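You operate a simulated robot arm through the tools that you are given. There is no shell and no other tool. Be economical: measure what you need, move in short steps, check, and stop when the job is done.

Carry out the task below with a simulated robot arm. There is one attempt and no reset: what you move stays moved.

Task
Push the drying cabinet door shut. Set the vent slider to OPEN. Take the lemon jar from the top of the long table and put it on the top of the warm cabinet. Take the mould with purple handle on the open top of the cabinet table and put it away on the top of the drying bench. Put the orange scoop on the cream board. Put the cap of the yellow bottle on the top of the warm cabinet. Push the warm cabinet door shut. Press the tare button three times. Take the meter and leave it on the top of the long table. Put the tin that says "orange" from the inside of the rinse sink on the open top of the cabinet table and the tin labelled "gelatine" on the top of the side table. Take the half mould with white tab and leave it on top of the mould with blue handle. Put the teal cap on the end of the low table by the latch. The order is free. Set down upright: jar, tin. The vent slider goes toward x -1.0, y -0.3, z +0.0 (a direction in the base frame), to its stop.

The check looks at the end state, three seconds after you hand in, the way a careful person would. Anything else that was tipped, shoved, dropped, spilled or broken makes it a failure. A push-on lid holds only when it is set on centred and level and pressed home; a screw cap is set on level and turned clockwise until tight.

Robot
A 7-joint arm with a vacuum gripper on a trunk, on a base that drives. Base frame: it is fixed to the floor where the robot stands at the start and does not move with it; the origin is under the middle of the robot, x ahead of it, y to its left, z up. Lengths are in cm, angles in rad, forces in N, time in s.
Its first joint turns from -2.897 to 2.897 rad. Places, roughly: cap of the yellow bottle (4x4x2 cm) [-40, 290, 80]; cream board (33x29x2 cm) [20, 280, 90]; drying cabinet door [70, -10, 90]; end of the low table by the latch (24x12 cm) [460, 566, 52]; green tin, lemon tin, orange tin [-200, 475, 75]; half mould with white tab [200, 625, 75]; jar [50, 50, 75]; meter [-275, 225, 100]; mould with blue handle (33x23x5 cm) [310, 420, 90]; mould with purple handle [50, 300, 100]; open top of the cabinet table [40, 300, 90]; orange scoop (22x7x4 cm) [0, 310, 90]; tare button [-250, 220, 100]; teal cap (4x4x2 cm) [350, 280, 90]; top of the drying bench [-30, -90, 90]; top of the long table [120, 110, 80]; top of the side table [-30, 280, 80]; top of the warm cabinet [-250, 120, 120]; vent slider [40, -40, 70]; warm cabinet door [-200, 120, 80]. Payload 1.06 kg.
Tool frame: the origin (TCP) lies in the middle of the cups' lips, and z points out of the cups. The gripper has 1 cup of 2.4 cm across, covering 2.4 by 2.4 cm (tool x, y); the bellows give 0.8 cm. With the vacuum on, a cup seals on a smooth face that it is pressed against (1 to 4 N); it does not hold porous or soft things. The pull reaches 23 N.
Orientation is that of the tool frame in the base frame, as a unit quaternion [x, y, z, w]. With the cups facing straight down, the tool's x points along the base's -x, its y along +y and its z along -z.

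Tools
- The arm moves only by the tool send_rows. Its argument "plan" is a list of rows, each a list of 7 numbers: the shift along the tool's x, y, z in cm, then the turn, a rotation vector about the tool's x, y, z in rad, then the vacuum: 1 switches it on, 0 off. In form: [[dx, dy, dz, rx, ry, rz, valve], ...]. A call has 1 to 12 rows; each row shifts and turns the commanded pose from where the row before left it, along the tool's axes as they then stand. Rows are played at 5 a second. More than 5 cm and 0.15 rad between two rows, or a gripper value outside its range, and nothing of the call is played. A pose out of reach is approached as far as the arm can. The call stops where the force on the tool passes 40 N (or 10 N more than at its start, if that is more) or the arm is blocked; 0.2 s more then pass. The pull builds up within a second once a cup has sealed. Time passes only in rows, and 0.2 s behind the last, so rows that do not move give it time. The reply holds the time, the measured pose of the TCP, the force on the tool along the base axes and the pull of the vacuum, in the units named above and with some noise, with the torque about the TCP (base axes, N m) and any sound that the robot's microphone picked up.
- Cameras (640 x 400 px; columns grow to the right, rows downward): "scene" is now at [16.58, 17.02, 146.51]; the picture's right is [-0.53, -0.85, 0.00], its down [-0.66, 0.41, -0.63] and it looks along [0.53, -0.33, -0.78] (base axes); focal length 214 px, centre (320, 200). "wrist" rides on the gripper at [7.8, 1.9, -9.6] in the tool frame; the picture's right is [-0.24, 0.97, 0.00], its down [-0.71, -0.17, -0.68] and it looks along [-0.67, -0.16, 0.73] (tool axes); focal length 243 px, centre (320, 200). There is no depth. A picture from a camera that has moved, and an enlarged one, comes with that camera's place and axes in the base frame and with its lens.
- camera(camera): a new picture of that camera. It takes no simulated time.
- drive_base(legs): drives the robot by 1 to 6 legs, each [ahead, left, turn to the left] in cm, cm and rad, along the robot's own axes; the way and the turn of a leg run together, so that a leg with both is an arc; at most 150 cm and 3.142 rad a leg. The arm and the cameras ride along, it lands a little off, and it stops where it bumps. It gives what a move gives.
- head_to(pan, tilt): turns the head with the scene camera to pan (to the left, within 2.094 rad either way) and tilt (down, from -0.506 to 1.204), counted from straight ahead of the robot. It gives what a move gives.
- zoom(camera, box): a new picture of the part [left, top, right, bottom] of that camera's present view, enlarged. It takes no simulated time.
- job_done(): hands the job in; it is judged then, once.

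Go step by step. Nothing tells you exact positions but the pictures and the camera data: compare them with the known pose of the tool, close in by small moves and look again before you grip or let go. The budget is 546 turns and 328 pictures, counting those below and the enlarged ones. Unless the task says otherwise, let go and move clear before handing in, and close with one line.

The tools are called after ">>>" by a JSON object that holds its "fn" and its "kwargs". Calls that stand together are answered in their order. send_rows: Moves the arm, as the interface text tells. Its arguments: {"type":"object","properties":{"plan":{"type":"array"}},"required":["plan"]} The other tools are called the same way: drive_base (legs) drives the base; head_to (pan, tilt) turns the head that bears the scene camera; camera (camera) takes a picture; zoom (camera, box) takes an enlarged picture of a part of a camera's view; job_done () hands the job in.

At the start:

```text
t: 0.0
tool_pos: [64.44, -29.3, 111.84]
tool_rot: [0.0, 1.0, 0.0, 0.0]
contact_force: [-0.7, -0.2, 0.1]
torque: [-0.02, -0.02, 0.02]
pull: 0.0
robot x, y, heading: [0.44, 0.15, 0.0]
head pan, tilt: [-0.559, 0.894]
```

scene: 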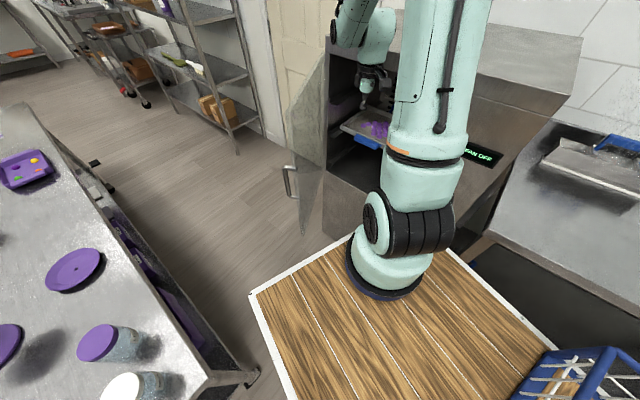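
wrist: 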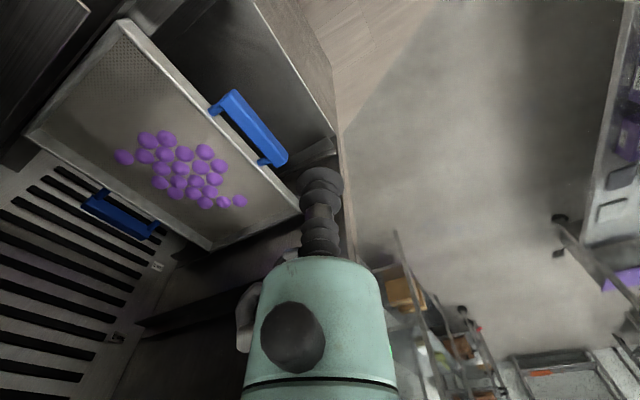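

I start by looking around from here: the drying cabinet with its open door is ahead, the long table to the left. I turn the head to see more.

>>> {"fn": "head_to", "kwargs": {"pan": 0.0, "tilt": 0.6}}

>>> {"fn": "camera", "kwargs": {"camera": "scene"}}

>>> {"fn": "head_to", "kwargs": {"pan": -1.2, "tilt": 0.7}}

>>> {"fn": "camera", "kwargs": {"camera": "scene"}}

>>> {"fn": "head_to", "kwargs": {"pan": 1.0, "tilt": 0.7}}

>>> {"fn": "camera", "kwargs": {"camera": "scene"}}

>>> {"fn": "head_to", "kwargs": {"pan": 2.0, "tilt": 0.4}}

>>> {"fn": "camera", "kwargs": {"camera": "scene"}}

```text
t: 1.0
tool_pos: [64.43, -29.28, 111.9]
tool_rot: [0.0, 1.0, 0.0, 0.0]
contact_force: [0.1, -0.1, -0.3]
torque: [-0.02, 0.02, 0.0]
pull: 0.0
robot x, y, heading: [0.43, -0.44, 0.002]
head pan, tilt: [0.0, 0.6]
```

```text
325 pictures are left
camera scene: at [18.99, 21.04, 148.94], right [0.0, -1.0, 0.0], down [-0.57, 0.0, -0.82], along [0.82, 0.0, -0.57], focal length 214 px, centre (320, 200)
```

scene: 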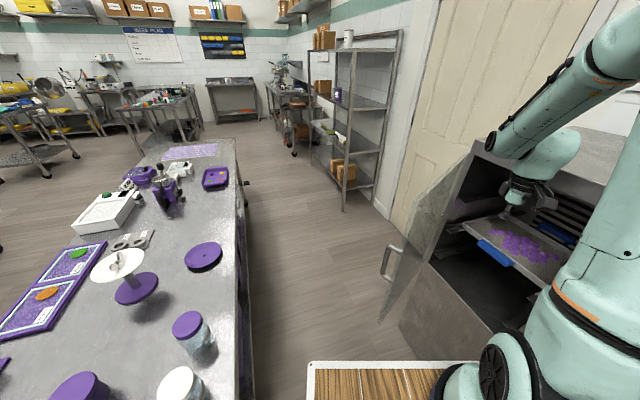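

```text
t: 2.4
tool_pos: [64.42, -29.19, 111.9]
tool_rot: [0.001, 1.0, 0.0, -0.001]
contact_force: [-1.2, 0.9, 0.0]
torque: [0.02, 0.0, 0.0]
pull: 0.0
robot x, y, heading: [0.06, 0.06, 0.002]
head pan, tilt: [-1.201, 0.7]
```

```text
324 pictures are left
camera scene: at [13.23, 13.13, 148.08], right [-0.93, -0.36, 0.0], down [-0.23, 0.6, -0.76], along [0.28, -0.71, -0.64], focal length 214 px, centre (320, 200)
```

scene: 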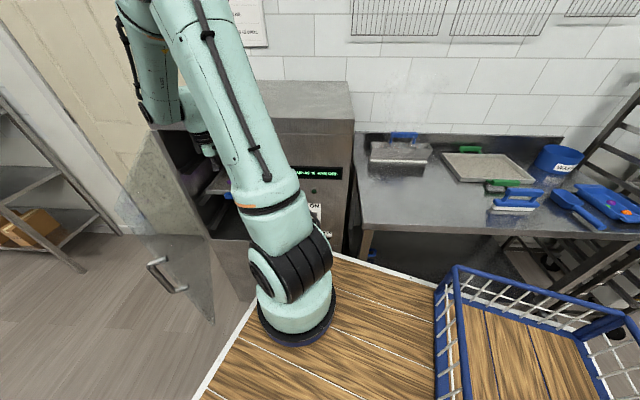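

```text
t: 4.4
tool_pos: [64.47, -29.23, 111.99]
tool_rot: [0.0, 1.0, 0.0, 0.0]
contact_force: [0.1, -0.5, -0.3]
torque: [0.04, -0.01, -0.02]
pull: 0.1
robot x, y, heading: [0.04, -0.17, -0.004]
head pan, tilt: [1.0, 0.7]
```

```text
323 pictures are left
camera scene: at [14.74, 28.19, 148.08], right [0.84, -0.54, 0.0], down [-0.35, -0.54, -0.76], along [0.41, 0.64, -0.64], focal length 214 px, centre (320, 200)
```

scene: 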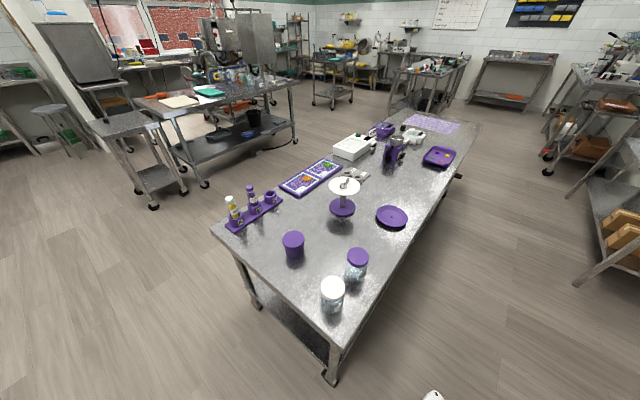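

```text
t: 5.7
tool_pos: [64.45, -29.2, 111.87]
tool_rot: [0.0, 1.0, 0.0, 0.001]
contact_force: [-0.1, 0.1, 0.2]
torque: [0.0, 0.01, 0.02]
pull: 0.0
robot x, y, heading: [-0.02, -0.16, -0.0]
head pan, tilt: [2.0, 0.4]
```

```text
322 pictures are left
camera scene: at [6.3, 29.47, 150.76], right [0.91, 0.42, 0.0], down [0.16, -0.35, -0.92], along [-0.38, 0.84, -0.39], focal length 214 px, centre (320, 200)
```

scene: 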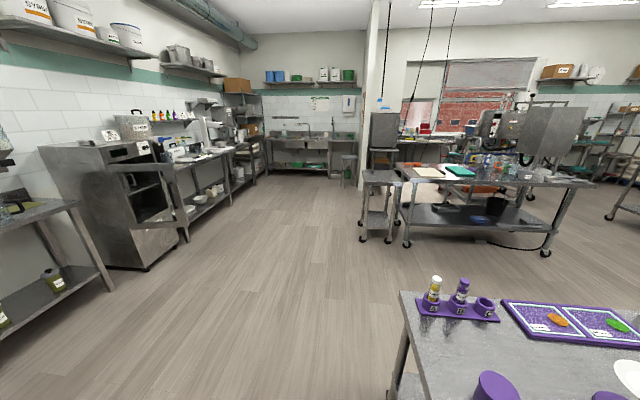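

The robot seems to carry a wooden deck with a basket; I look straight down to understand the robot body's size, and at the remaining directions.

>>> {"fn": "head_to", "kwargs": {"pan": 0.5, "tilt": 1.2}}

>>> {"fn": "camera", "kwargs": {"camera": "scene"}}

>>> {"fn": "head_to", "kwargs": {"pan": -1.6, "tilt": 1.2}}

>>> {"fn": "camera", "kwargs": {"camera": "scene"}}

>>> {"fn": "head_to", "kwargs": {"pan": -2.09, "tilt": 0.6}}

>>> {"fn": "camera", "kwargs": {"camera": "scene"}}

```text
t: 7.3
tool_pos: [64.55, -29.24, 111.95]
tool_rot: [0.0, 1.0, 0.0, 0.0]
contact_force: [0.8, 0.6, 0.5]
torque: [0.03, 0.01, -0.02]
pull: 0.1
robot x, y, heading: [-0.25, -0.34, 0.005]
head pan, tilt: [0.499, 1.201]
```

```text
321 pictures are left
camera scene: at [15.06, 23.73, 144.48], right [0.48, -0.88, 0.0], down [-0.82, -0.45, -0.36], along [0.32, 0.17, -0.93], focal length 214 px, centre (320, 200)
```

scene: 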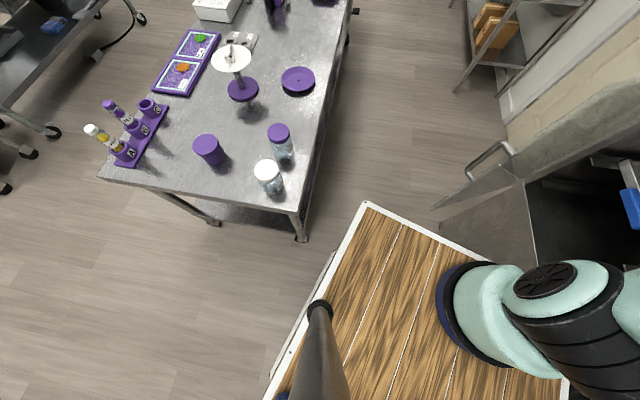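

```text
t: 9.3
tool_pos: [64.46, -29.34, 111.92]
tool_rot: [0.0, 1.0, 0.0, 0.0]
contact_force: [-0.6, -0.8, 0.7]
torque: [0.05, 0.01, 0.0]
pull: 0.0
robot x, y, heading: [-0.09, -0.21, -0.001]
head pan, tilt: [-1.6, 1.201]
```

```text
320 pictures are left
camera scene: at [9.99, 15.46, 144.48], right [-1.0, 0.03, 0.0], down [0.03, 0.93, -0.36], along [-0.01, -0.36, -0.93], focal length 214 px, centre (320, 200)
```

scene: 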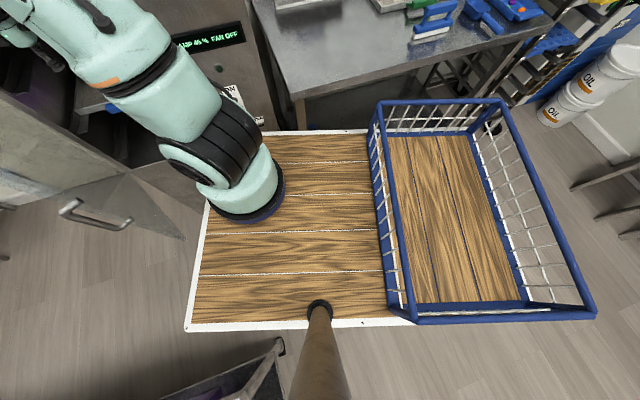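

```text
t: 10.3
tool_pos: [64.45, -29.23, 111.97]
tool_rot: [-0.001, 1.0, 0.0, 0.0]
contact_force: [-0.9, -0.1, 0.2]
torque: [0.03, 0.02, 0.02]
pull: 0.0
robot x, y, heading: [0.1, 0.24, 0.002]
head pan, tilt: [-2.089, 0.6]
```

```text
319 pictures are left
camera scene: at [5.78, 13.37, 148.93], right [-0.87, 0.49, 0.0], down [0.28, 0.49, -0.82], along [-0.41, -0.72, -0.57], focal length 214 px, centre (320, 200)
```

scene: 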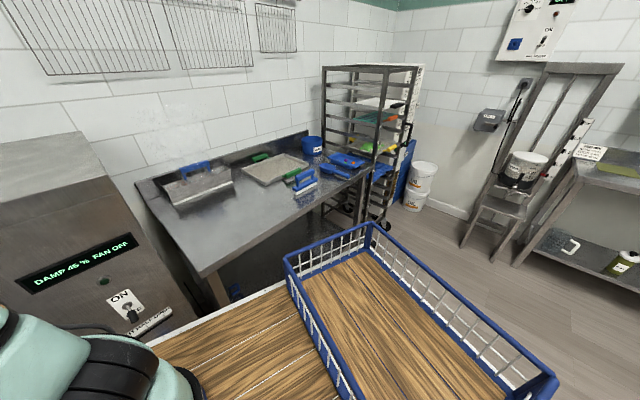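

The robot's deck spans about x ±35, y ±23 at z~98. The drying cabinet faces roughly +y, with the door hinged at its far side. I look at the vent slider closely.

>>> {"fn": "head_to", "kwargs": {"pan": -1.1, "tilt": 0.8}}

>>> {"fn": "camera", "kwargs": {"camera": "scene"}}

>>> {"fn": "camera", "kwargs": {"camera": "wrist"}}

```text
t: 11.6
tool_pos: [64.46, -29.26, 111.93]
tool_rot: [0.0, 1.0, 0.0, 0.0]
contact_force: [0.2, 0.1, -0.3]
torque: [0.0, 0.0, 0.04]
pull: 0.0
robot x, y, heading: [0.16, -0.23, 0.002]
head pan, tilt: [-1.1, 0.799]
```

```text
318 pictures are left
camera scene: at [13.81, 13.85, 147.25], right [-0.89, -0.45, 0.0], down [-0.33, 0.64, -0.7], along [0.32, -0.62, -0.72], focal length 214 px, centre (320, 200)
```

scene: 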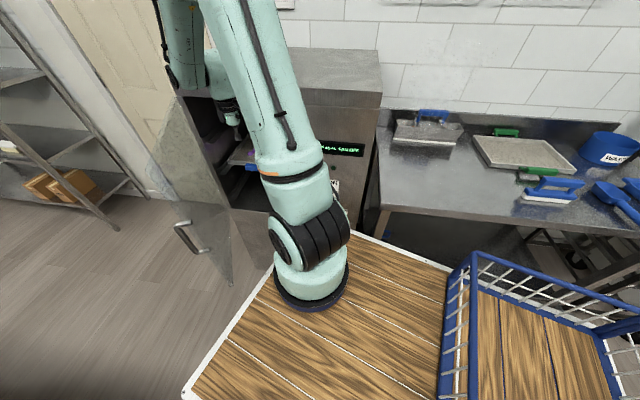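

```text
317 pictures are left
camera wrist: at [56.71, -27.26, 121.46], right [0.24, 0.97, 0.0], down [0.71, -0.17, 0.68], along [0.67, -0.16, -0.73], focal length 243 px, centre (320, 200)
```

wrist: 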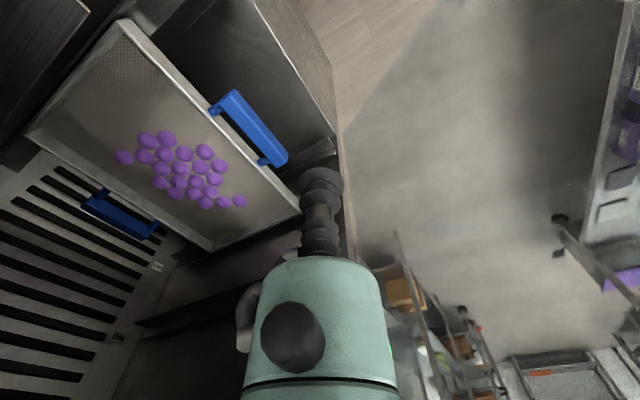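

The arm hides the slider. I raise the tool clear and swing it left over the deck's front to see the cabinet front.

>>> {"fn": "send_rows", "kwargs": {"plan": [[0, 0, -5, 0, 0, 0, 0], [0, 0, -5, 0, 0, 0, 0], [0, 0, -5, 0, 0, 0, 0], [0, 0, -5, 0, 0, 0, 0], [0, 0, -5, 0, 0, 0, 0], [2, 4, 0, 0, 0, 0, 0], [2, 4, 0, 0, 0, 0, 0], [2, 4, 0, 0, 0, 0, 0], [2, 4, 0, 0, 0, 0, 0], [0, 4.5, 0, 0, 0, 0, 0], [0, 4.5, 0, 0, 0, 0, 0], [0, 4.5, 0, 0, 0, 0, 0]]}}

>>> {"fn": "camera", "kwargs": {"camera": "scene"}}

>>> {"fn": "camera", "kwargs": {"camera": "wrist"}}

```text
t: 14.2
tool_pos: [56.55, 0.21, 136.8]
tool_rot: [0.002, 1.0, -0.001, 0.0]
contact_force: [0.2, -0.4, 0.0]
torque: [-0.01, 0.0, 0.01]
pull: 0.2
robot x, y, heading: [0.01, -0.03, 0.002]
head pan, tilt: [-1.1, 0.799]
```

```text
316 pictures are left
camera scene: at [13.81, 13.83, 147.26], right [-0.89, -0.45, 0.0], down [-0.33, 0.64, -0.7], along [0.32, -0.62, -0.72], focal length 214 px, centre (320, 200)
```

scene: 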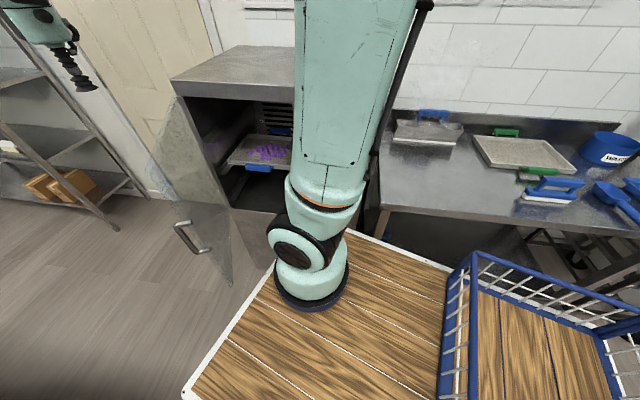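

```text
315 pictures are left
camera wrist: at [48.78, 2.18, 146.28], right [0.24, 0.97, 0.0], down [0.71, -0.17, 0.68], along [0.67, -0.16, -0.73], focal length 243 px, centre (320, 200)
```

wrist: 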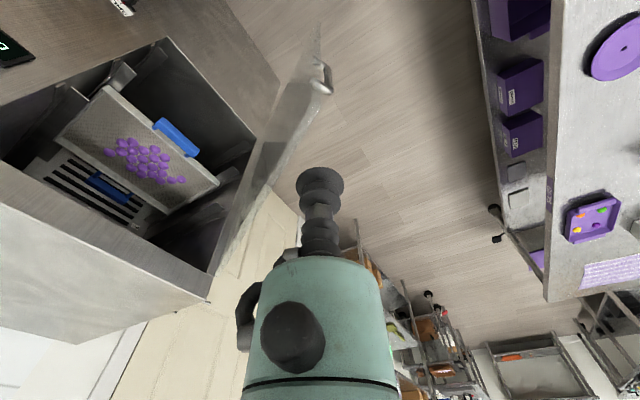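

I move the wrist camera to look at the cabinet's front for the slider.

>>> {"fn": "send_rows", "kwargs": {"plan": [[3.5, -4, 1, 0, 0, 0, 0], [3.5, -4, 1, 0, 0, 0, 0], [3.5, -4, 1, 0, 0, 0, 0], [0, 0, 0, 0, 0, 0.15, 0], [0, 0, 0, 0, 0, 0.15, 0], [0, 0, 0, 0, 0, 0.15, 0], [0, 0, 0, 0, 0, 0.15, 0], [0, 0, 0, 0, 0, 0.15, 0], [0, 0, 0, 0, 0, 0.15, 0], [0, 0, 0, 0, 0, 0.15, 0], [0, 0, 0, 0, 0, 0.15, 0]]}}

>>> {"fn": "camera", "kwargs": {"camera": "wrist"}}

```text
refused: row 1 steps farther than a row can; nothing moved
```

```text
314 pictures are left
camera wrist: at [48.78, 2.18, 146.28], right [0.24, 0.97, 0.0], down [0.71, -0.17, 0.68], along [0.67, -0.16, -0.73], focal length 243 px, centre (320, 200)
```

wrist: 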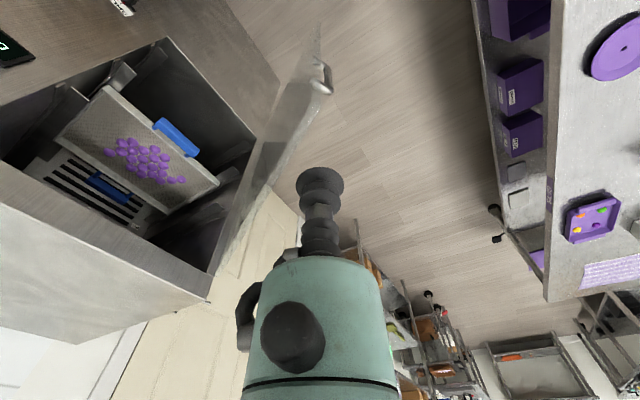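

Step length slightly above 5; I shorten it.

>>> {"fn": "send_rows", "kwargs": {"plan": [[3, -3.5, 1, 0, 0, 0.14, 0], [3, -3.5, 1, 0, 0, 0.14, 0], [3, -3, 1, 0, 0, 0.14, 0], [1, -3, 1, 0, 0, 0.14, 0], [0, -3, 0, 0, 0, 0.14, 0], [0, 0, 0, 0, 0, 0.14, 0], [0, 0, 0, 0, 0, 0.14, 0], [0, 0, 0, 0, 0, 0.14, 0]]}}

>>> {"fn": "camera", "kwargs": {"camera": "wrist"}}

```text
t: 16.0
tool_pos: [42.55, -13.23, 133.02]
tool_rot: [0.532, 0.847, 0.0, 0.0]
contact_force: [-0.5, -0.2, -0.4]
torque: [0.02, 0.03, 0.0]
pull: 0.0
robot x, y, heading: [0.16, 0.19, -0.001]
head pan, tilt: [-1.1, 0.799]
```

```text
313 pictures are left
camera wrist: at [40.9, -5.21, 142.5], right [0.98, 0.21, 0.0], down [0.15, -0.71, 0.68], along [0.14, -0.67, -0.73], focal length 243 px, centre (320, 200)
```

wrist: 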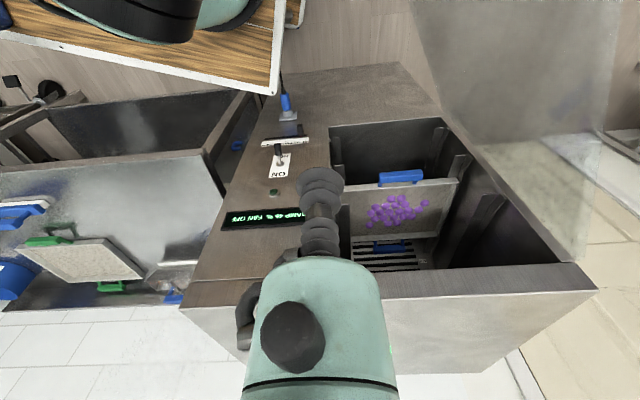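

I see the front panel upside down; zoom on the slider area.

>>> {"fn": "zoom", "kwargs": {"camera": "wrist", "box": [220, 60, 360, 210]}}

```text
2.67 times, centred on (290, 135) of wrist
camera zoom: at [40.9, -5.21, 142.5], right [0.98, 0.21, 0.0], down [0.15, -0.71, 0.68], along [0.14, -0.67, -0.73], focal length 647 px, centre (400, 373)
```

zoom: 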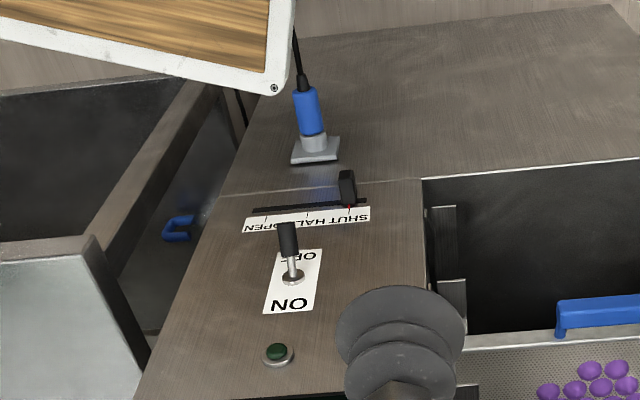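

The slider knob sits near (42.6,-42.5,74) and must go to about x 33. The door hinge is near (88,-29), free edge near (56,0), about 59° open. I fly over the door to its outer side and lower.

>>> {"fn": "send_rows", "kwargs": {"plan": [[-0.13, 4.93, 0, 0, 0, 0, 0], [-0.13, 4.93, 0, 0, 0, 0, 0], [-0.13, 4.93, 0, 0, 0, 0, 0], [-0.13, 4.93, 0, 0, 0, 0, 0], [-0.13, 4.93, 0, 0, 0, 0, 0], [-0.13, 4.93, 0, 0, 0, 0, 0], [-0.13, 4.93, 0, 0, 0, 0, 0], [0, 0, 0, 0, 0, 0, 0]]}}

>>> {"fn": "head_to", "kwargs": {"pan": -0.4, "tilt": 0.6}}

>>> {"fn": "camera", "kwargs": {"camera": "scene"}}

>>> {"fn": "camera", "kwargs": {"camera": "wrist"}}

```text
t: 17.8
tool_pos: [74.2, 0.95, 132.94]
tool_rot: [0.531, 0.847, -0.001, -0.001]
contact_force: [0.2, -0.1, 0.0]
torque: [0.01, -0.05, -0.02]
pull: 0.0
robot x, y, heading: [0.23, -0.18, -0.002]
head pan, tilt: [-1.1, 0.799]
```

```text
t: 18.8
tool_pos: [74.22, 1.0, 132.77]
tool_rot: [0.532, 0.847, 0.001, 0.0]
contact_force: [0.2, 0.1, -0.6]
torque: [-0.01, 0.05, -0.02]
pull: 0.0
robot x, y, heading: [-0.01, -0.21, 0.004]
head pan, tilt: [-0.4, 0.6]
```

```text
311 pictures are left
camera scene: at [18.29, 17.6, 148.94], right [-0.39, -0.92, 0.0], down [-0.52, 0.22, -0.82], along [0.76, -0.32, -0.57], focal length 214 px, centre (320, 200)
```

scene: 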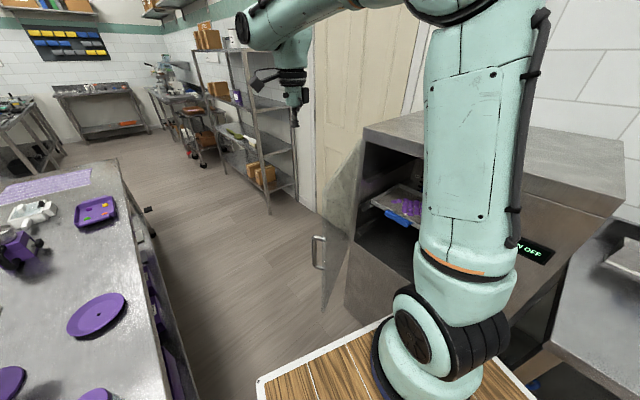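

```text
310 pictures are left
camera wrist: at [72.53, 8.89, 142.41], right [0.98, 0.21, 0.0], down [0.15, -0.71, 0.69], along [0.15, -0.67, -0.73], focal length 243 px, centre (320, 200)
```

wrist: 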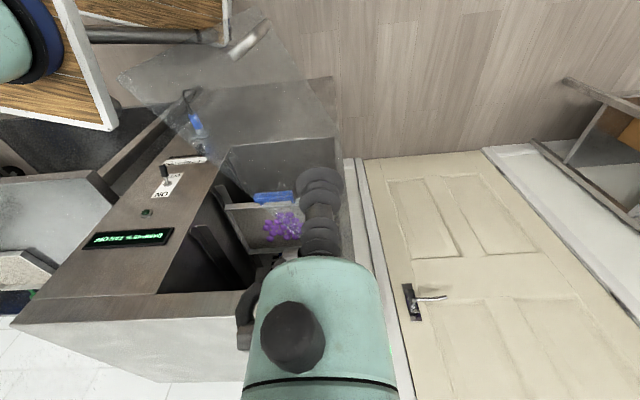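

Lower on the outer side of the door, and begin pushing.

>>> {"fn": "send_rows", "kwargs": {"plan": [[0, 0, 4.4, 0, 0, 0, 0], [0, 0, 4.4, 0, 0, 0, 0], [0, 0, 4.4, 0, 0, 0, 0], [0, 0, 4.4, 0, 0, 0, 0], [0, 0, 3.4, 0, 0, 0, 0], [-1.05, -2.3, 0, 0, 0, 0, 0], [-1.05, -2.3, 0, 0, 0, 0, 0], [-1.05, -2.3, 0, 0, 0, 0, 0], [-1.05, -2.3, 0, 0, 0, 0, 0]]}}

>>> {"fn": "camera", "kwargs": {"camera": "wrist"}}

```text
t: 20.8
tool_pos: [67.47, -6.84, 112.01]
tool_rot: [0.53, 0.848, 0.001, 0.0]
contact_force: [-0.6, -0.9, 0.2]
torque: [-0.01, 0.02, 0.03]
pull: 0.1
robot x, y, heading: [-0.3, 0.04, 0.001]
head pan, tilt: [-0.4, 0.6]
```

```text
309 pictures are left
camera wrist: at [65.84, 1.1, 121.5], right [0.98, 0.21, 0.0], down [0.16, -0.71, 0.68], along [0.14, -0.67, -0.73], focal length 243 px, centre (320, 200)
```

wrist: 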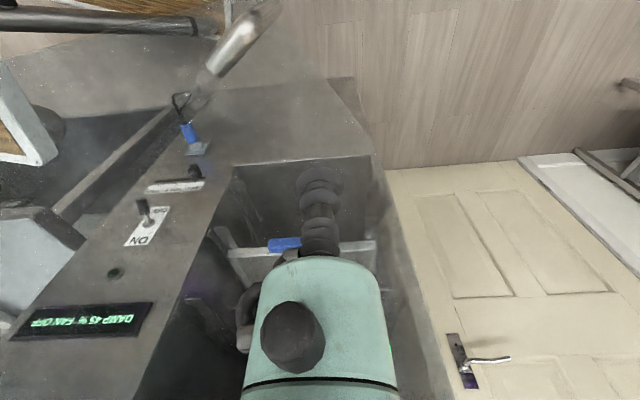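

Continue the push along the arc.

>>> {"fn": "send_rows", "kwargs": {"plan": [[-1.2, -2.9, 0, 0, 0, 0, 0], [-1.2, -2.9, 0, 0, 0, 0, 0], [-2.3, -3.2, 0, 0, 0, 0, 0], [-2.3, -3.1, 0, 0, 0, 0, 0]]}}

>>> {"fn": "camera", "kwargs": {"camera": "wrist"}}

>>> {"fn": "camera", "kwargs": {"camera": "scene"}}

```text
t: 21.8
tool_pos: [59.81, -18.45, 111.99]
tool_rot: [0.531, 0.848, 0.0, 0.001]
contact_force: [1.2, -0.2, -0.7]
torque: [0.02, 0.01, -0.04]
pull: 0.1
robot x, y, heading: [-0.0, 0.11, -0.005]
head pan, tilt: [-0.4, 0.6]
```

```text
308 pictures are left
camera wrist: at [58.12, -10.4, 121.44], right [0.98, 0.21, 0.0], down [0.16, -0.71, 0.69], along [0.15, -0.67, -0.73], focal length 243 px, centre (320, 200)
```

wrist: 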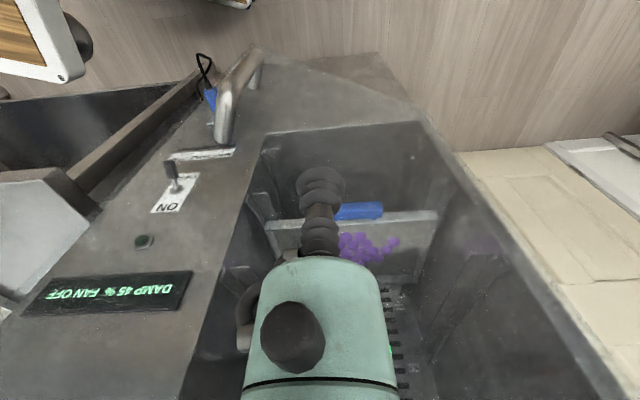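

```text
307 pictures are left
camera scene: at [18.3, 17.64, 148.94], right [-0.39, -0.92, 0.0], down [-0.52, 0.22, -0.83], along [0.76, -0.32, -0.56], focal length 214 px, centre (320, 200)
```

scene: 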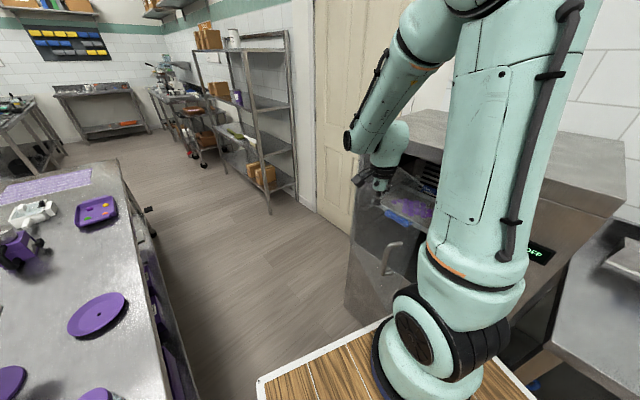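

The door follows. I push it on to the closed position.

>>> {"fn": "send_rows", "kwargs": {"plan": [[-1.5, -1.23, 0, 0, 0, 0, 0], [-1.5, -1.23, 0, 0, 0, 0, 0], [-1.5, -1.23, 0, 0, 0, 0, 0], [-1.5, -1.23, 0, 0, 0, 0, 0], [-1.6, -0.8, 0, 0, 0, 0, 0], [-1.6, -0.8, 0, 0, 0, 0, 0], [-1.6, -0.8, 0, 0, 0, 0, 0], [-1.1, -0.4, 0, 0, 0, 0, 0], [-1.1, -0.3, 0, 0, 0, 0, 0], [-1, -0.3, 0, 0, 0, 0, 0], [-0.7, -0.2, 0, 0, 0, 0, 0]]}}

>>> {"fn": "camera", "kwargs": {"camera": "wrist"}}

```text
t: 23.9
tool_pos: [58.15, -33.19, 111.82]
tool_rot: [0.53, 0.848, 0.002, -0.003]
contact_force: [-10.9, 23.7, 11.9]
torque: [-2.62, -1.05, -0.4]
pull: 0.1
robot x, y, heading: [-0.31, 0.17, -0.0]
head pan, tilt: [-0.4, 0.6]
stopped in row 10: the force on the tool passed its limit (the readings are from after the stop); the commanded pose is now the measured one
```

```text
306 pictures are left
camera wrist: at [56.5, -25.29, 121.51], right [0.98, 0.21, 0.0], down [0.16, -0.72, 0.68], along [0.14, -0.66, -0.73], focal length 243 px, centre (320, 200)
```

wrist: 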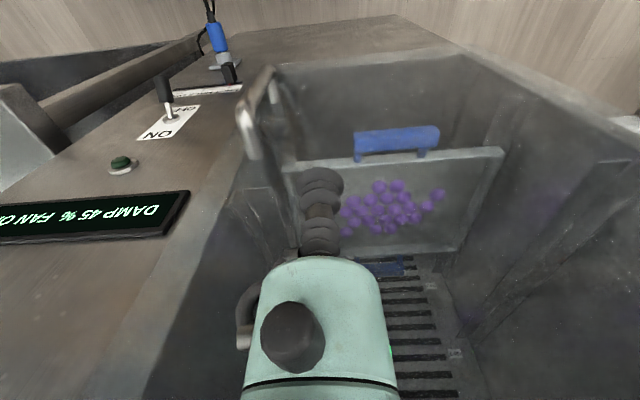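

The force rose: the door looks shut. I back off and check.

>>> {"fn": "send_rows", "kwargs": {"plan": [[3, 0.5, 0, 0, 0, 0, 0], [4, 0.5, 0, 0, 0, 0, 0], [4, 0, -2, 0, 0, 0, 0], [4, 0, -2, 0, 0, 0, 0]]}}

>>> {"fn": "camera", "kwargs": {"camera": "wrist"}}

>>> {"fn": "camera", "kwargs": {"camera": "scene"}}

```text
t: 24.9
tool_pos: [52.58, -19.56, 115.8]
tool_rot: [0.531, 0.847, 0.002, -0.004]
contact_force: [0.2, -0.4, -0.3]
torque: [-0.02, 0.01, -0.03]
pull: 0.2
robot x, y, heading: [-0.39, 0.16, -0.0]
head pan, tilt: [-0.4, 0.6]
```

```text
305 pictures are left
camera wrist: at [50.97, -11.75, 125.49], right [0.98, 0.21, 0.0], down [0.16, -0.72, 0.68], along [0.14, -0.66, -0.73], focal length 243 px, centre (320, 200)
```

wrist: 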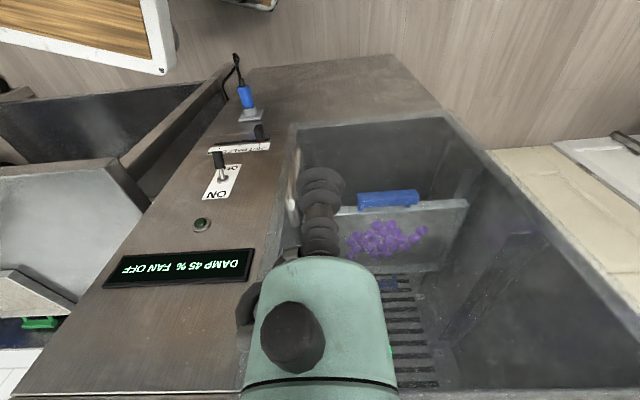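

```text
304 pictures are left
camera scene: at [18.33, 17.61, 148.94], right [-0.39, -0.92, 0.0], down [-0.52, 0.22, -0.82], along [0.76, -0.32, -0.57], focal length 214 px, centre (320, 200)
```

scene: 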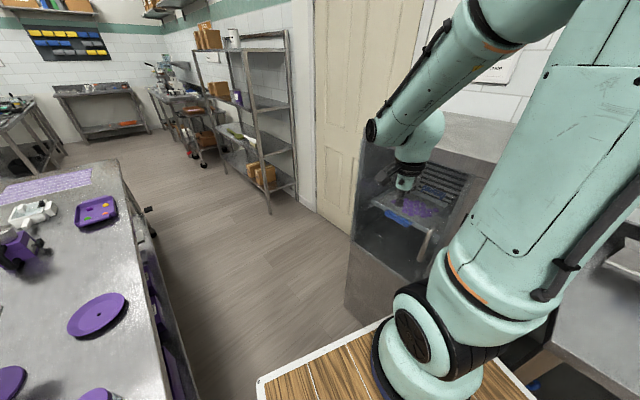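

Door is shut. For the slider I drive back 25 cm so the deck corner leaves room for the tilted tool.

>>> {"fn": "drive_base", "kwargs": {"legs": [[-25, 0, 0]]}}

>>> {"fn": "head_to", "kwargs": {"pan": -0.7, "tilt": 0.8}}

>>> {"fn": "camera", "kwargs": {"camera": "scene"}}

>>> {"fn": "camera", "kwargs": {"camera": "wrist"}}

```text
t: 26.8
tool_pos: [27.4, -19.74, 115.83]
tool_rot: [0.531, 0.847, 0.002, -0.003]
contact_force: [-1.0, 0.3, 1.0]
torque: [0.04, 0.0, -0.03]
pull: 0.1
robot x, y, heading: [-25.08, -0.03, 0.0]
head pan, tilt: [-0.4, 0.6]
```

```text
t: 27.6
tool_pos: [27.28, -19.74, 115.77]
tool_rot: [0.531, 0.847, 0.003, -0.004]
contact_force: [1.3, -0.6, 0.5]
torque: [0.01, 0.0, -0.01]
pull: 0.1
robot x, y, heading: [-25.12, 0.31, -0.001]
head pan, tilt: [-0.7, 0.799]
```

```text
303 pictures are left
camera scene: at [-8.78, 15.86, 147.26], right [-0.65, -0.76, 0.0], down [-0.55, 0.46, -0.7], along [0.53, -0.45, -0.72], focal length 214 px, centre (320, 200)
```

scene: 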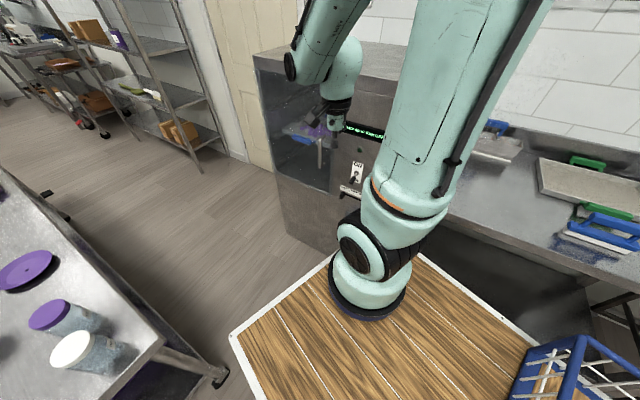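

```text
302 pictures are left
camera wrist: at [25.76, -11.88, 125.5], right [0.98, 0.21, 0.0], down [0.16, -0.72, 0.68], along [0.14, -0.66, -0.73], focal length 243 px, centre (320, 200)
```

wrist: 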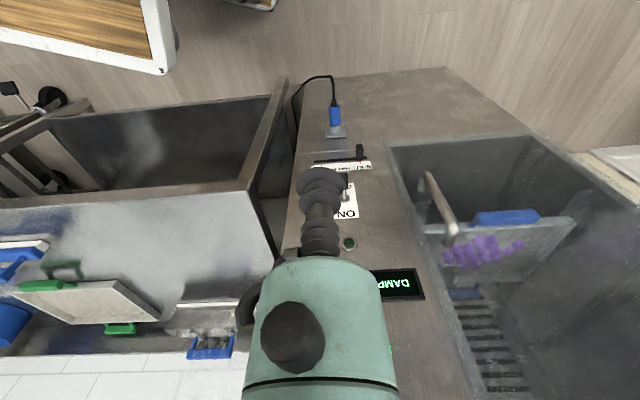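

>>> {"fn": "zoom", "kwargs": {"camera": "wrist", "box": [280, 110, 440, 210]}}

>>> {"fn": "zoom", "kwargs": {"camera": "scene", "box": [310, 110, 400, 210]}}

```text
4.00 times, centred on (360, 160) of wrist
camera zoom: at [25.76, -11.88, 125.5], right [0.98, 0.21, 0.0], down [0.16, -0.72, 0.68], along [0.14, -0.66, -0.73], focal length 970 px, centre (160, 360)
```

zoom: 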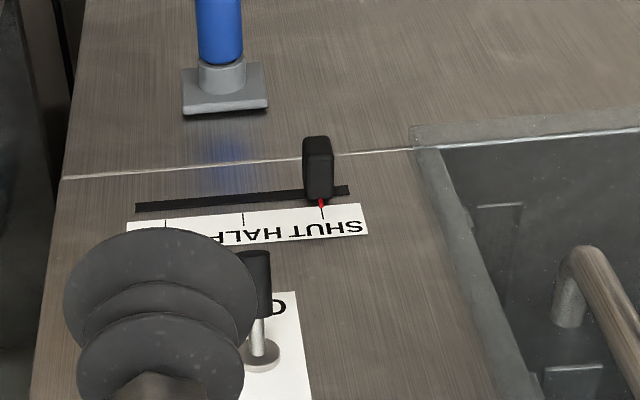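

```text
4.00 times, centred on (355, 160) of scene
camera zoom: at [-8.78, 15.86, 147.26], right [-0.65, -0.76, 0.0], down [-0.55, 0.46, -0.7], along [0.53, -0.45, -0.72], focal length 858 px, centre (180, 360)
```

zoom: 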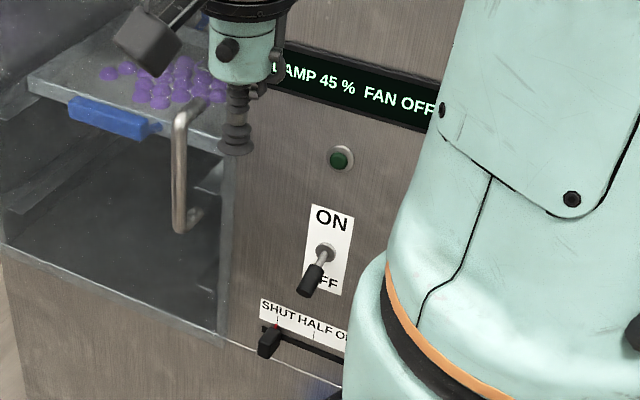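

The knob is triangulated at (43.4,-44.4,70.3), protruding ~2.7 cm. I position the tool in front and tilt it 60° toward the panel.

>>> {"fn": "send_rows", "kwargs": {"plan": [[-2.8, 4.07, 0, 0, 0, 0, 0], [-2.8, 4.07, 0, 0, 0, 0, 0], [-2.8, 4.07, 0, 0, 0, 0.15, 0], [0, 0, 0, 0, -0.15, 0, 0], [0, 0, 0, 0, -0.15, 0, 0], [0, 0, 0, 0, -0.15, 0, 0], [0, 0, 0, 0, -0.15, 0, 0], [0, 0, 0, 0, -0.15, 0, 0], [0, 0, 0, 0, -0.15, 0, 0], [0, 0, 0, 0, -0.15, 0, 0]]}}

>>> {"fn": "camera", "kwargs": {"camera": "scene"}}

>>> {"fn": "camera", "kwargs": {"camera": "wrist"}}

```text
t: 29.8
tool_pos: [41.91, -21.87, 115.82]
tool_rot: [0.515, 0.698, -0.296, 0.399]
contact_force: [0.0, -0.5, -0.1]
torque: [0.01, 0.0, -0.01]
pull: 0.2
robot x, y, heading: [-25.13, 0.26, -0.002]
head pan, tilt: [-0.7, 0.799]
```

```text
299 pictures are left
camera scene: at [-8.8, 15.85, 147.26], right [-0.65, -0.76, 0.0], down [-0.55, 0.46, -0.7], along [0.53, -0.45, -0.72], focal length 214 px, centre (320, 200)
```

scene: 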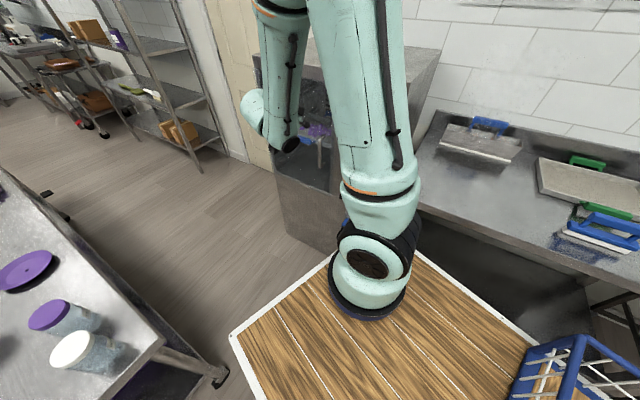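

```text
298 pictures are left
camera wrist: at [40.27, -9.73, 113.91], right [0.96, 0.17, 0.2], down [-0.23, 0.17, 0.96], along [0.13, -0.97, 0.21], focal length 243 px, centre (320, 200)
```

wrist: 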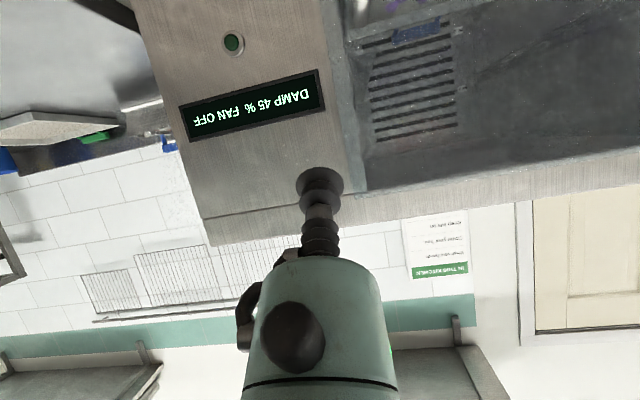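

Descend to a point about 11 cm out from the panel beside the knob.

>>> {"fn": "send_rows", "kwargs": {"plan": [[3.42, -0.17, 3.22, 0, 0, 0, 0], [3.42, -0.17, 3.22, 0, 0, 0, 0], [3.42, -0.17, 3.22, 0, 0, 0, 0], [3.42, -0.17, 3.22, 0, 0, 0, 0], [3.42, -0.17, 3.22, 0, 0, 0, 0], [3.42, -0.17, 3.22, 0, 0, 0, 0], [3.42, -0.17, 3.22, 0, 0, 0, 0], [3.42, -0.17, 3.22, 0, 0, 0, 0], [3.42, -0.17, 3.22, 0, 0, 0, 0], [3.42, -0.17, 3.22, 0, 0, 0, 0]]}}

>>> {"fn": "camera", "kwargs": {"camera": "scene"}}

>>> {"fn": "camera", "kwargs": {"camera": "wrist"}}

```text
t: 32.0
tool_pos: [43.29, -32.71, 70.01]
tool_rot: [0.515, 0.698, -0.296, 0.4]
contact_force: [0.0, -0.1, -0.9]
torque: [-0.02, 0.02, 0.0]
pull: 0.1
robot x, y, heading: [-25.16, 0.25, -0.003]
head pan, tilt: [-0.7, 0.799]
```

```text
297 pictures are left
camera scene: at [-8.79, 15.86, 147.25], right [-0.65, -0.76, 0.0], down [-0.55, 0.46, -0.7], along [0.53, -0.45, -0.72], focal length 214 px, centre (320, 200)
```

scene: 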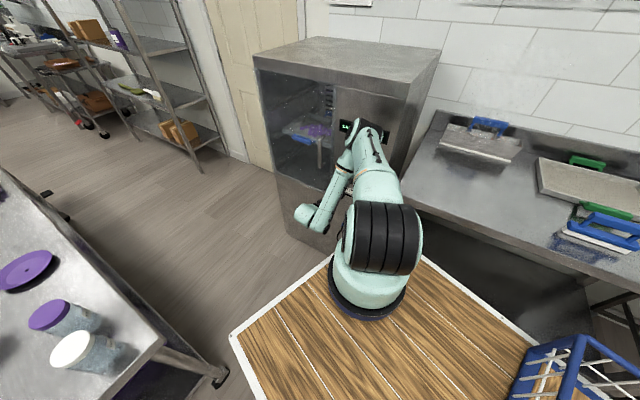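

```text
296 pictures are left
camera wrist: at [41.52, -20.4, 68.03], right [0.96, 0.17, 0.2], down [-0.23, 0.17, 0.96], along [0.13, -0.97, 0.21], focal length 243 px, centre (320, 200)
```

wrist: 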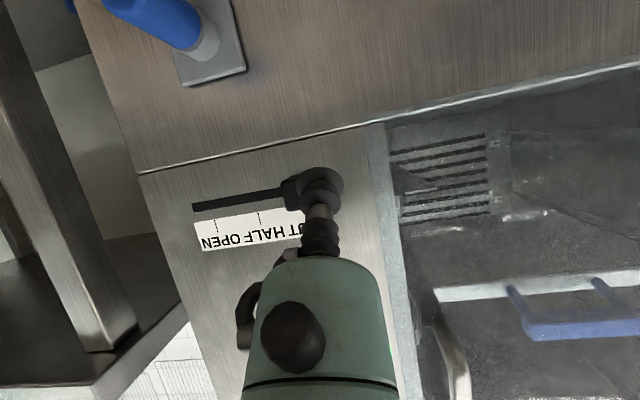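

The knob is just left of the tip. I move in beside it.

>>> {"fn": "send_rows", "kwargs": {"plan": [[-2.03, 0.1, 2.6, 0, 0, 0, 0], [-2.03, 0.1, 2.6, 0, 0, 0, 0], [-2.03, 0, 2.6, 0, 0, 0, 0], [0, 0, 0, 0, 0, 0, 0]]}}

>>> {"fn": "camera", "kwargs": {"camera": "wrist"}}

```text
t: 33.0
tool_pos: [46.46, -41.96, 71.43]
tool_rot: [0.514, 0.699, -0.295, 0.4]
contact_force: [-0.1, -1.0, 0.3]
torque: [-0.04, 0.03, 0.0]
pull: 0.1
robot x, y, heading: [-24.93, 0.08, 0.001]
head pan, tilt: [-0.7, 0.799]
```

```text
295 pictures are left
camera wrist: at [44.69, -29.64, 69.51], right [0.96, 0.17, 0.2], down [-0.23, 0.17, 0.96], along [0.13, -0.97, 0.21], focal length 243 px, centre (320, 200)
```

wrist: 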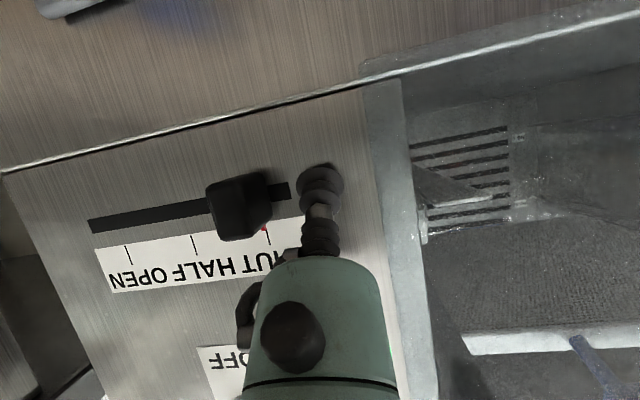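

Cup is level with the knob. I push along the slot.

>>> {"fn": "send_rows", "kwargs": {"plan": [[0, -1.2, 0, 0, 0, 0, 0], [0, -1.2, 0, 0, 0, 0, 0], [0, -1.2, 0, 0, 0, 0, 0], [0, -1.2, 0, 0, 0, 0, 0], [0, -1.2, 0, 0, 0, 0, 0], [0, -1.2, 0, 0, 0, 0, 0], [0, -1.2, 0, 0, 0, 0, 0], [0, -1.2, 0, 0, 0, 0, 0]]}}

>>> {"fn": "camera", "kwargs": {"camera": "wrist"}}

```text
t: 34.8
tool_pos: [37.28, -44.68, 71.4]
tool_rot: [0.515, 0.699, -0.296, 0.399]
contact_force: [0.7, 0.9, -0.9]
torque: [-0.05, 0.01, -0.05]
pull: 0.2
robot x, y, heading: [-25.29, -0.12, -0.002]
head pan, tilt: [-0.7, 0.799]
```

```text
294 pictures are left
camera wrist: at [35.53, -32.4, 69.46], right [0.96, 0.17, 0.2], down [-0.23, 0.17, 0.96], along [0.13, -0.97, 0.21], focal length 243 px, centre (320, 200)
```

wrist: 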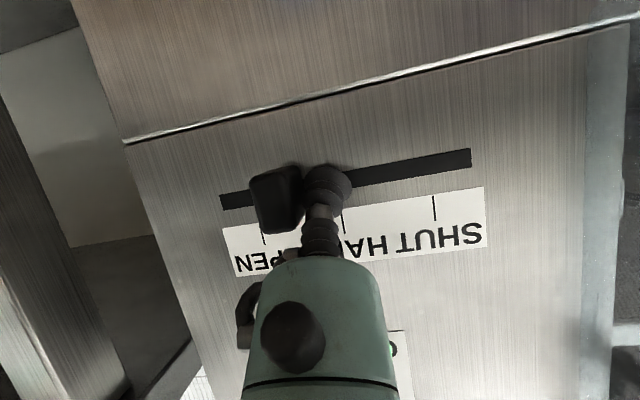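

It slides well; a little more to its stop.

>>> {"fn": "send_rows", "kwargs": {"plan": [[0, -0.7, 0, 0, 0, 0, 0], [0, -0.7, 0, 0, 0, 0, 0], [0, -0.7, 0, 0, 0, 0, 0], [0, -0.7, 0, 0, 0, 0, 0], [0, -0.7, 0, 0, 0, 0, 0], [0, -0.7, 0, 0, 0, 0, 0]]}}

>>> {"fn": "camera", "kwargs": {"camera": "wrist"}}

```text
t: 36.0
tool_pos: [34.83, -45.24, 71.59]
tool_rot: [0.514, 0.7, -0.293, 0.4]
contact_force: [12.3, 0.9, -1.6]
torque: [-0.01, -0.01, 0.02]
pull: 0.0
out of reach, approached as far as the arm can: row 6
robot x, y, heading: [-25.03, 0.79, -0.0]
head pan, tilt: [-0.7, 0.799]
stopped in row 6: the force on the tool passed its limit (the readings are from after the stop); the commanded pose is now the measured one
```

```text
293 pictures are left
camera wrist: at [32.99, -33.02, 69.63], right [0.96, 0.18, 0.2], down [-0.23, 0.17, 0.96], along [0.14, -0.97, 0.2], focal length 243 px, centre (320, 200)
```

wrist: 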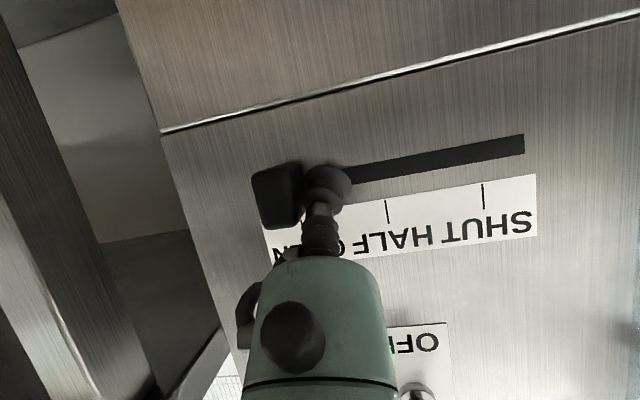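

At its stop. I back out from the panel and check.

>>> {"fn": "send_rows", "kwargs": {"plan": [[0, 1, 0, 0, 0, 0, 0], [2, 0, -3.5, 0, 0, 0, 0], [2, 0, -3.5, 0, 0, 0, 0], [2, 0, -3.5, 0, 0, 0, 0]]}}

>>> {"fn": "camera", "kwargs": {"camera": "wrist"}}

```text
t: 37.0
tool_pos: [31.85, -33.58, 71.55]
tool_rot: [0.515, 0.699, -0.295, 0.399]
contact_force: [0.2, 0.5, 0.3]
torque: [0.02, 0.0, 0.03]
pull: 0.1
robot x, y, heading: [-25.29, 0.01, 0.003]
head pan, tilt: [-0.7, 0.799]
```

```text
292 pictures are left
camera wrist: at [30.25, -21.28, 69.66], right [0.96, 0.17, 0.2], down [-0.23, 0.17, 0.96], along [0.13, -0.97, 0.2], focal length 243 px, centre (320, 200)
```

wrist: 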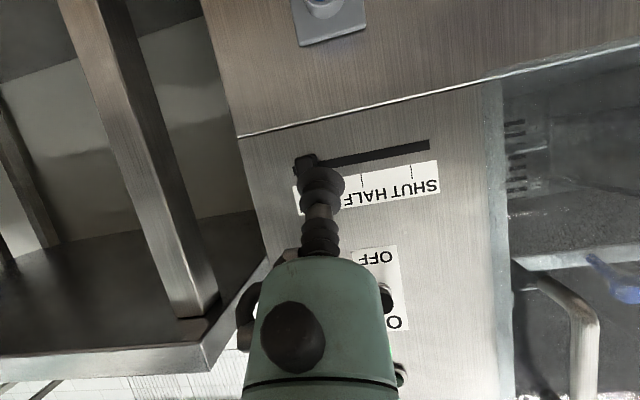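

Slider is OPEN. I lift the tool, straighten it, and look at the jars on the long table.

>>> {"fn": "send_rows", "kwargs": {"plan": [[-3.42, 0.17, -3.22, 0, 0, 0, 0], [-3.42, 0.17, -3.22, 0, 0, 0, 0], [-3.42, 0.17, -3.22, 0, 0, 0, 0], [-3.42, 0.17, -3.22, 0, 0, 0, 0], [-3.42, 0.17, -3.22, 0, 0, 0, 0], [-3.42, 0.17, -3.22, 0, 0, 0, 0], [-3.42, 0.17, -3.22, 0, 0, 0, 0], [-3.42, 0.17, -3.22, 0, 0, 0, 0], [-3.42, 0.17, -3.22, 0, 0, 0, 0], [-3.42, 0.17, -3.22, 0, 0, 0, 0], [-3.42, 0.17, -3.22, 0, 0, 0, 0]]}}

>>> {"fn": "send_rows", "kwargs": {"plan": [[0, 0, 0, 0, 0.15, 0, 0], [0, 0, 0, 0, 0.15, 0, 0], [0, 0, 0, 0, 0.15, 0, 0], [0, 0, 0, 0, 0.15, 0, 0], [0, 0, 0, 0, 0.15, 0, 0], [0, 0, 0, 0, 0.15, 0, 0], [0, 0, 0, 0, 0.15, 0, 0]]}}

>>> {"fn": "head_to", "kwargs": {"pan": 0.7, "tilt": 0.8}}

>>> {"fn": "camera", "kwargs": {"camera": "scene"}}

```text
t: 39.4
tool_pos: [40.85, -27.29, 117.36]
tool_rot: [0.515, 0.699, -0.295, 0.399]
contact_force: [-0.3, -0.2, -0.4]
torque: [0.03, 0.02, -0.02]
pull: 0.0
out of reach, approached as far as the arm can: row 4, 5, 6, 7, 8, 9
robot x, y, heading: [-24.61, -0.13, -0.004]
head pan, tilt: [-0.7, 0.799]
```

```text
t: 41.0
tool_pos: [40.92, -27.43, 117.3]
tool_rot: [0.593, 0.805, 0.004, -0.006]
contact_force: [0.7, 0.0, 0.5]
torque: [0.01, -0.04, 0.02]
pull: 0.1
robot x, y, heading: [-24.98, 0.01, -0.006]
head pan, tilt: [-0.7, 0.799]
```

```text
t: 42.6
tool_pos: [40.89, -27.35, 117.2]
tool_rot: [0.593, 0.805, 0.002, -0.003]
contact_force: [-0.1, -0.8, 0.1]
torque: [-0.01, -0.01, 0.02]
pull: 0.0
robot x, y, heading: [-25.19, -0.02, 0.001]
head pan, tilt: [0.7, 0.799]
```

```text
291 pictures are left
camera scene: at [-8.73, 26.26, 147.25], right [0.64, -0.77, 0.0], down [-0.55, -0.46, -0.7], along [0.53, 0.45, -0.72], focal length 214 px, centre (320, 200)
```

scene: 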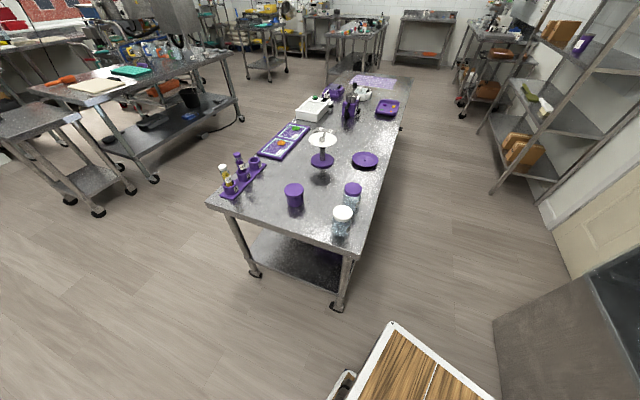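

>>> {"fn": "zoom", "kwargs": {"camera": "scene", "box": [210, 120, 400, 250]}}

>>> {"fn": "zoom", "kwargs": {"camera": "scene", "box": [260, 70, 420, 170]}}

```text
3.08 times, centred on (305, 185) of scene
camera zoom: at [-8.73, 26.26, 147.25], right [0.64, -0.77, 0.0], down [-0.55, -0.46, -0.7], along [0.53, 0.45, -0.72], focal length 660 px, centre (366, 246)
```

zoom: 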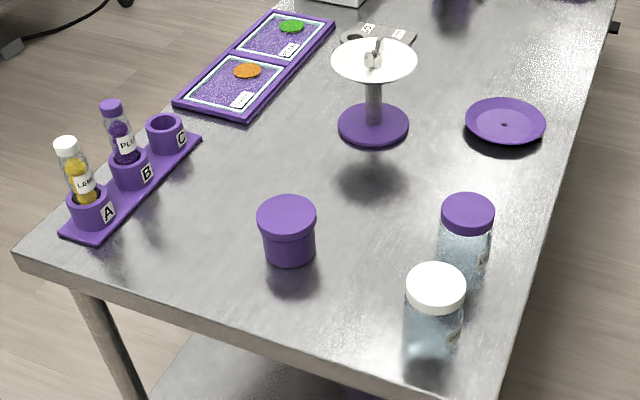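

```text
4.00 times, centred on (340, 120) of scene
camera zoom: at [-8.73, 26.26, 147.25], right [0.64, -0.77, 0.0], down [-0.55, -0.46, -0.7], along [0.53, 0.45, -0.72], focal length 858 px, centre (240, 520)
```

zoom: 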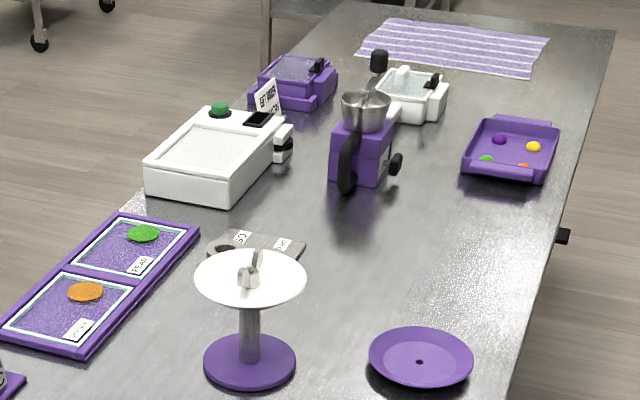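

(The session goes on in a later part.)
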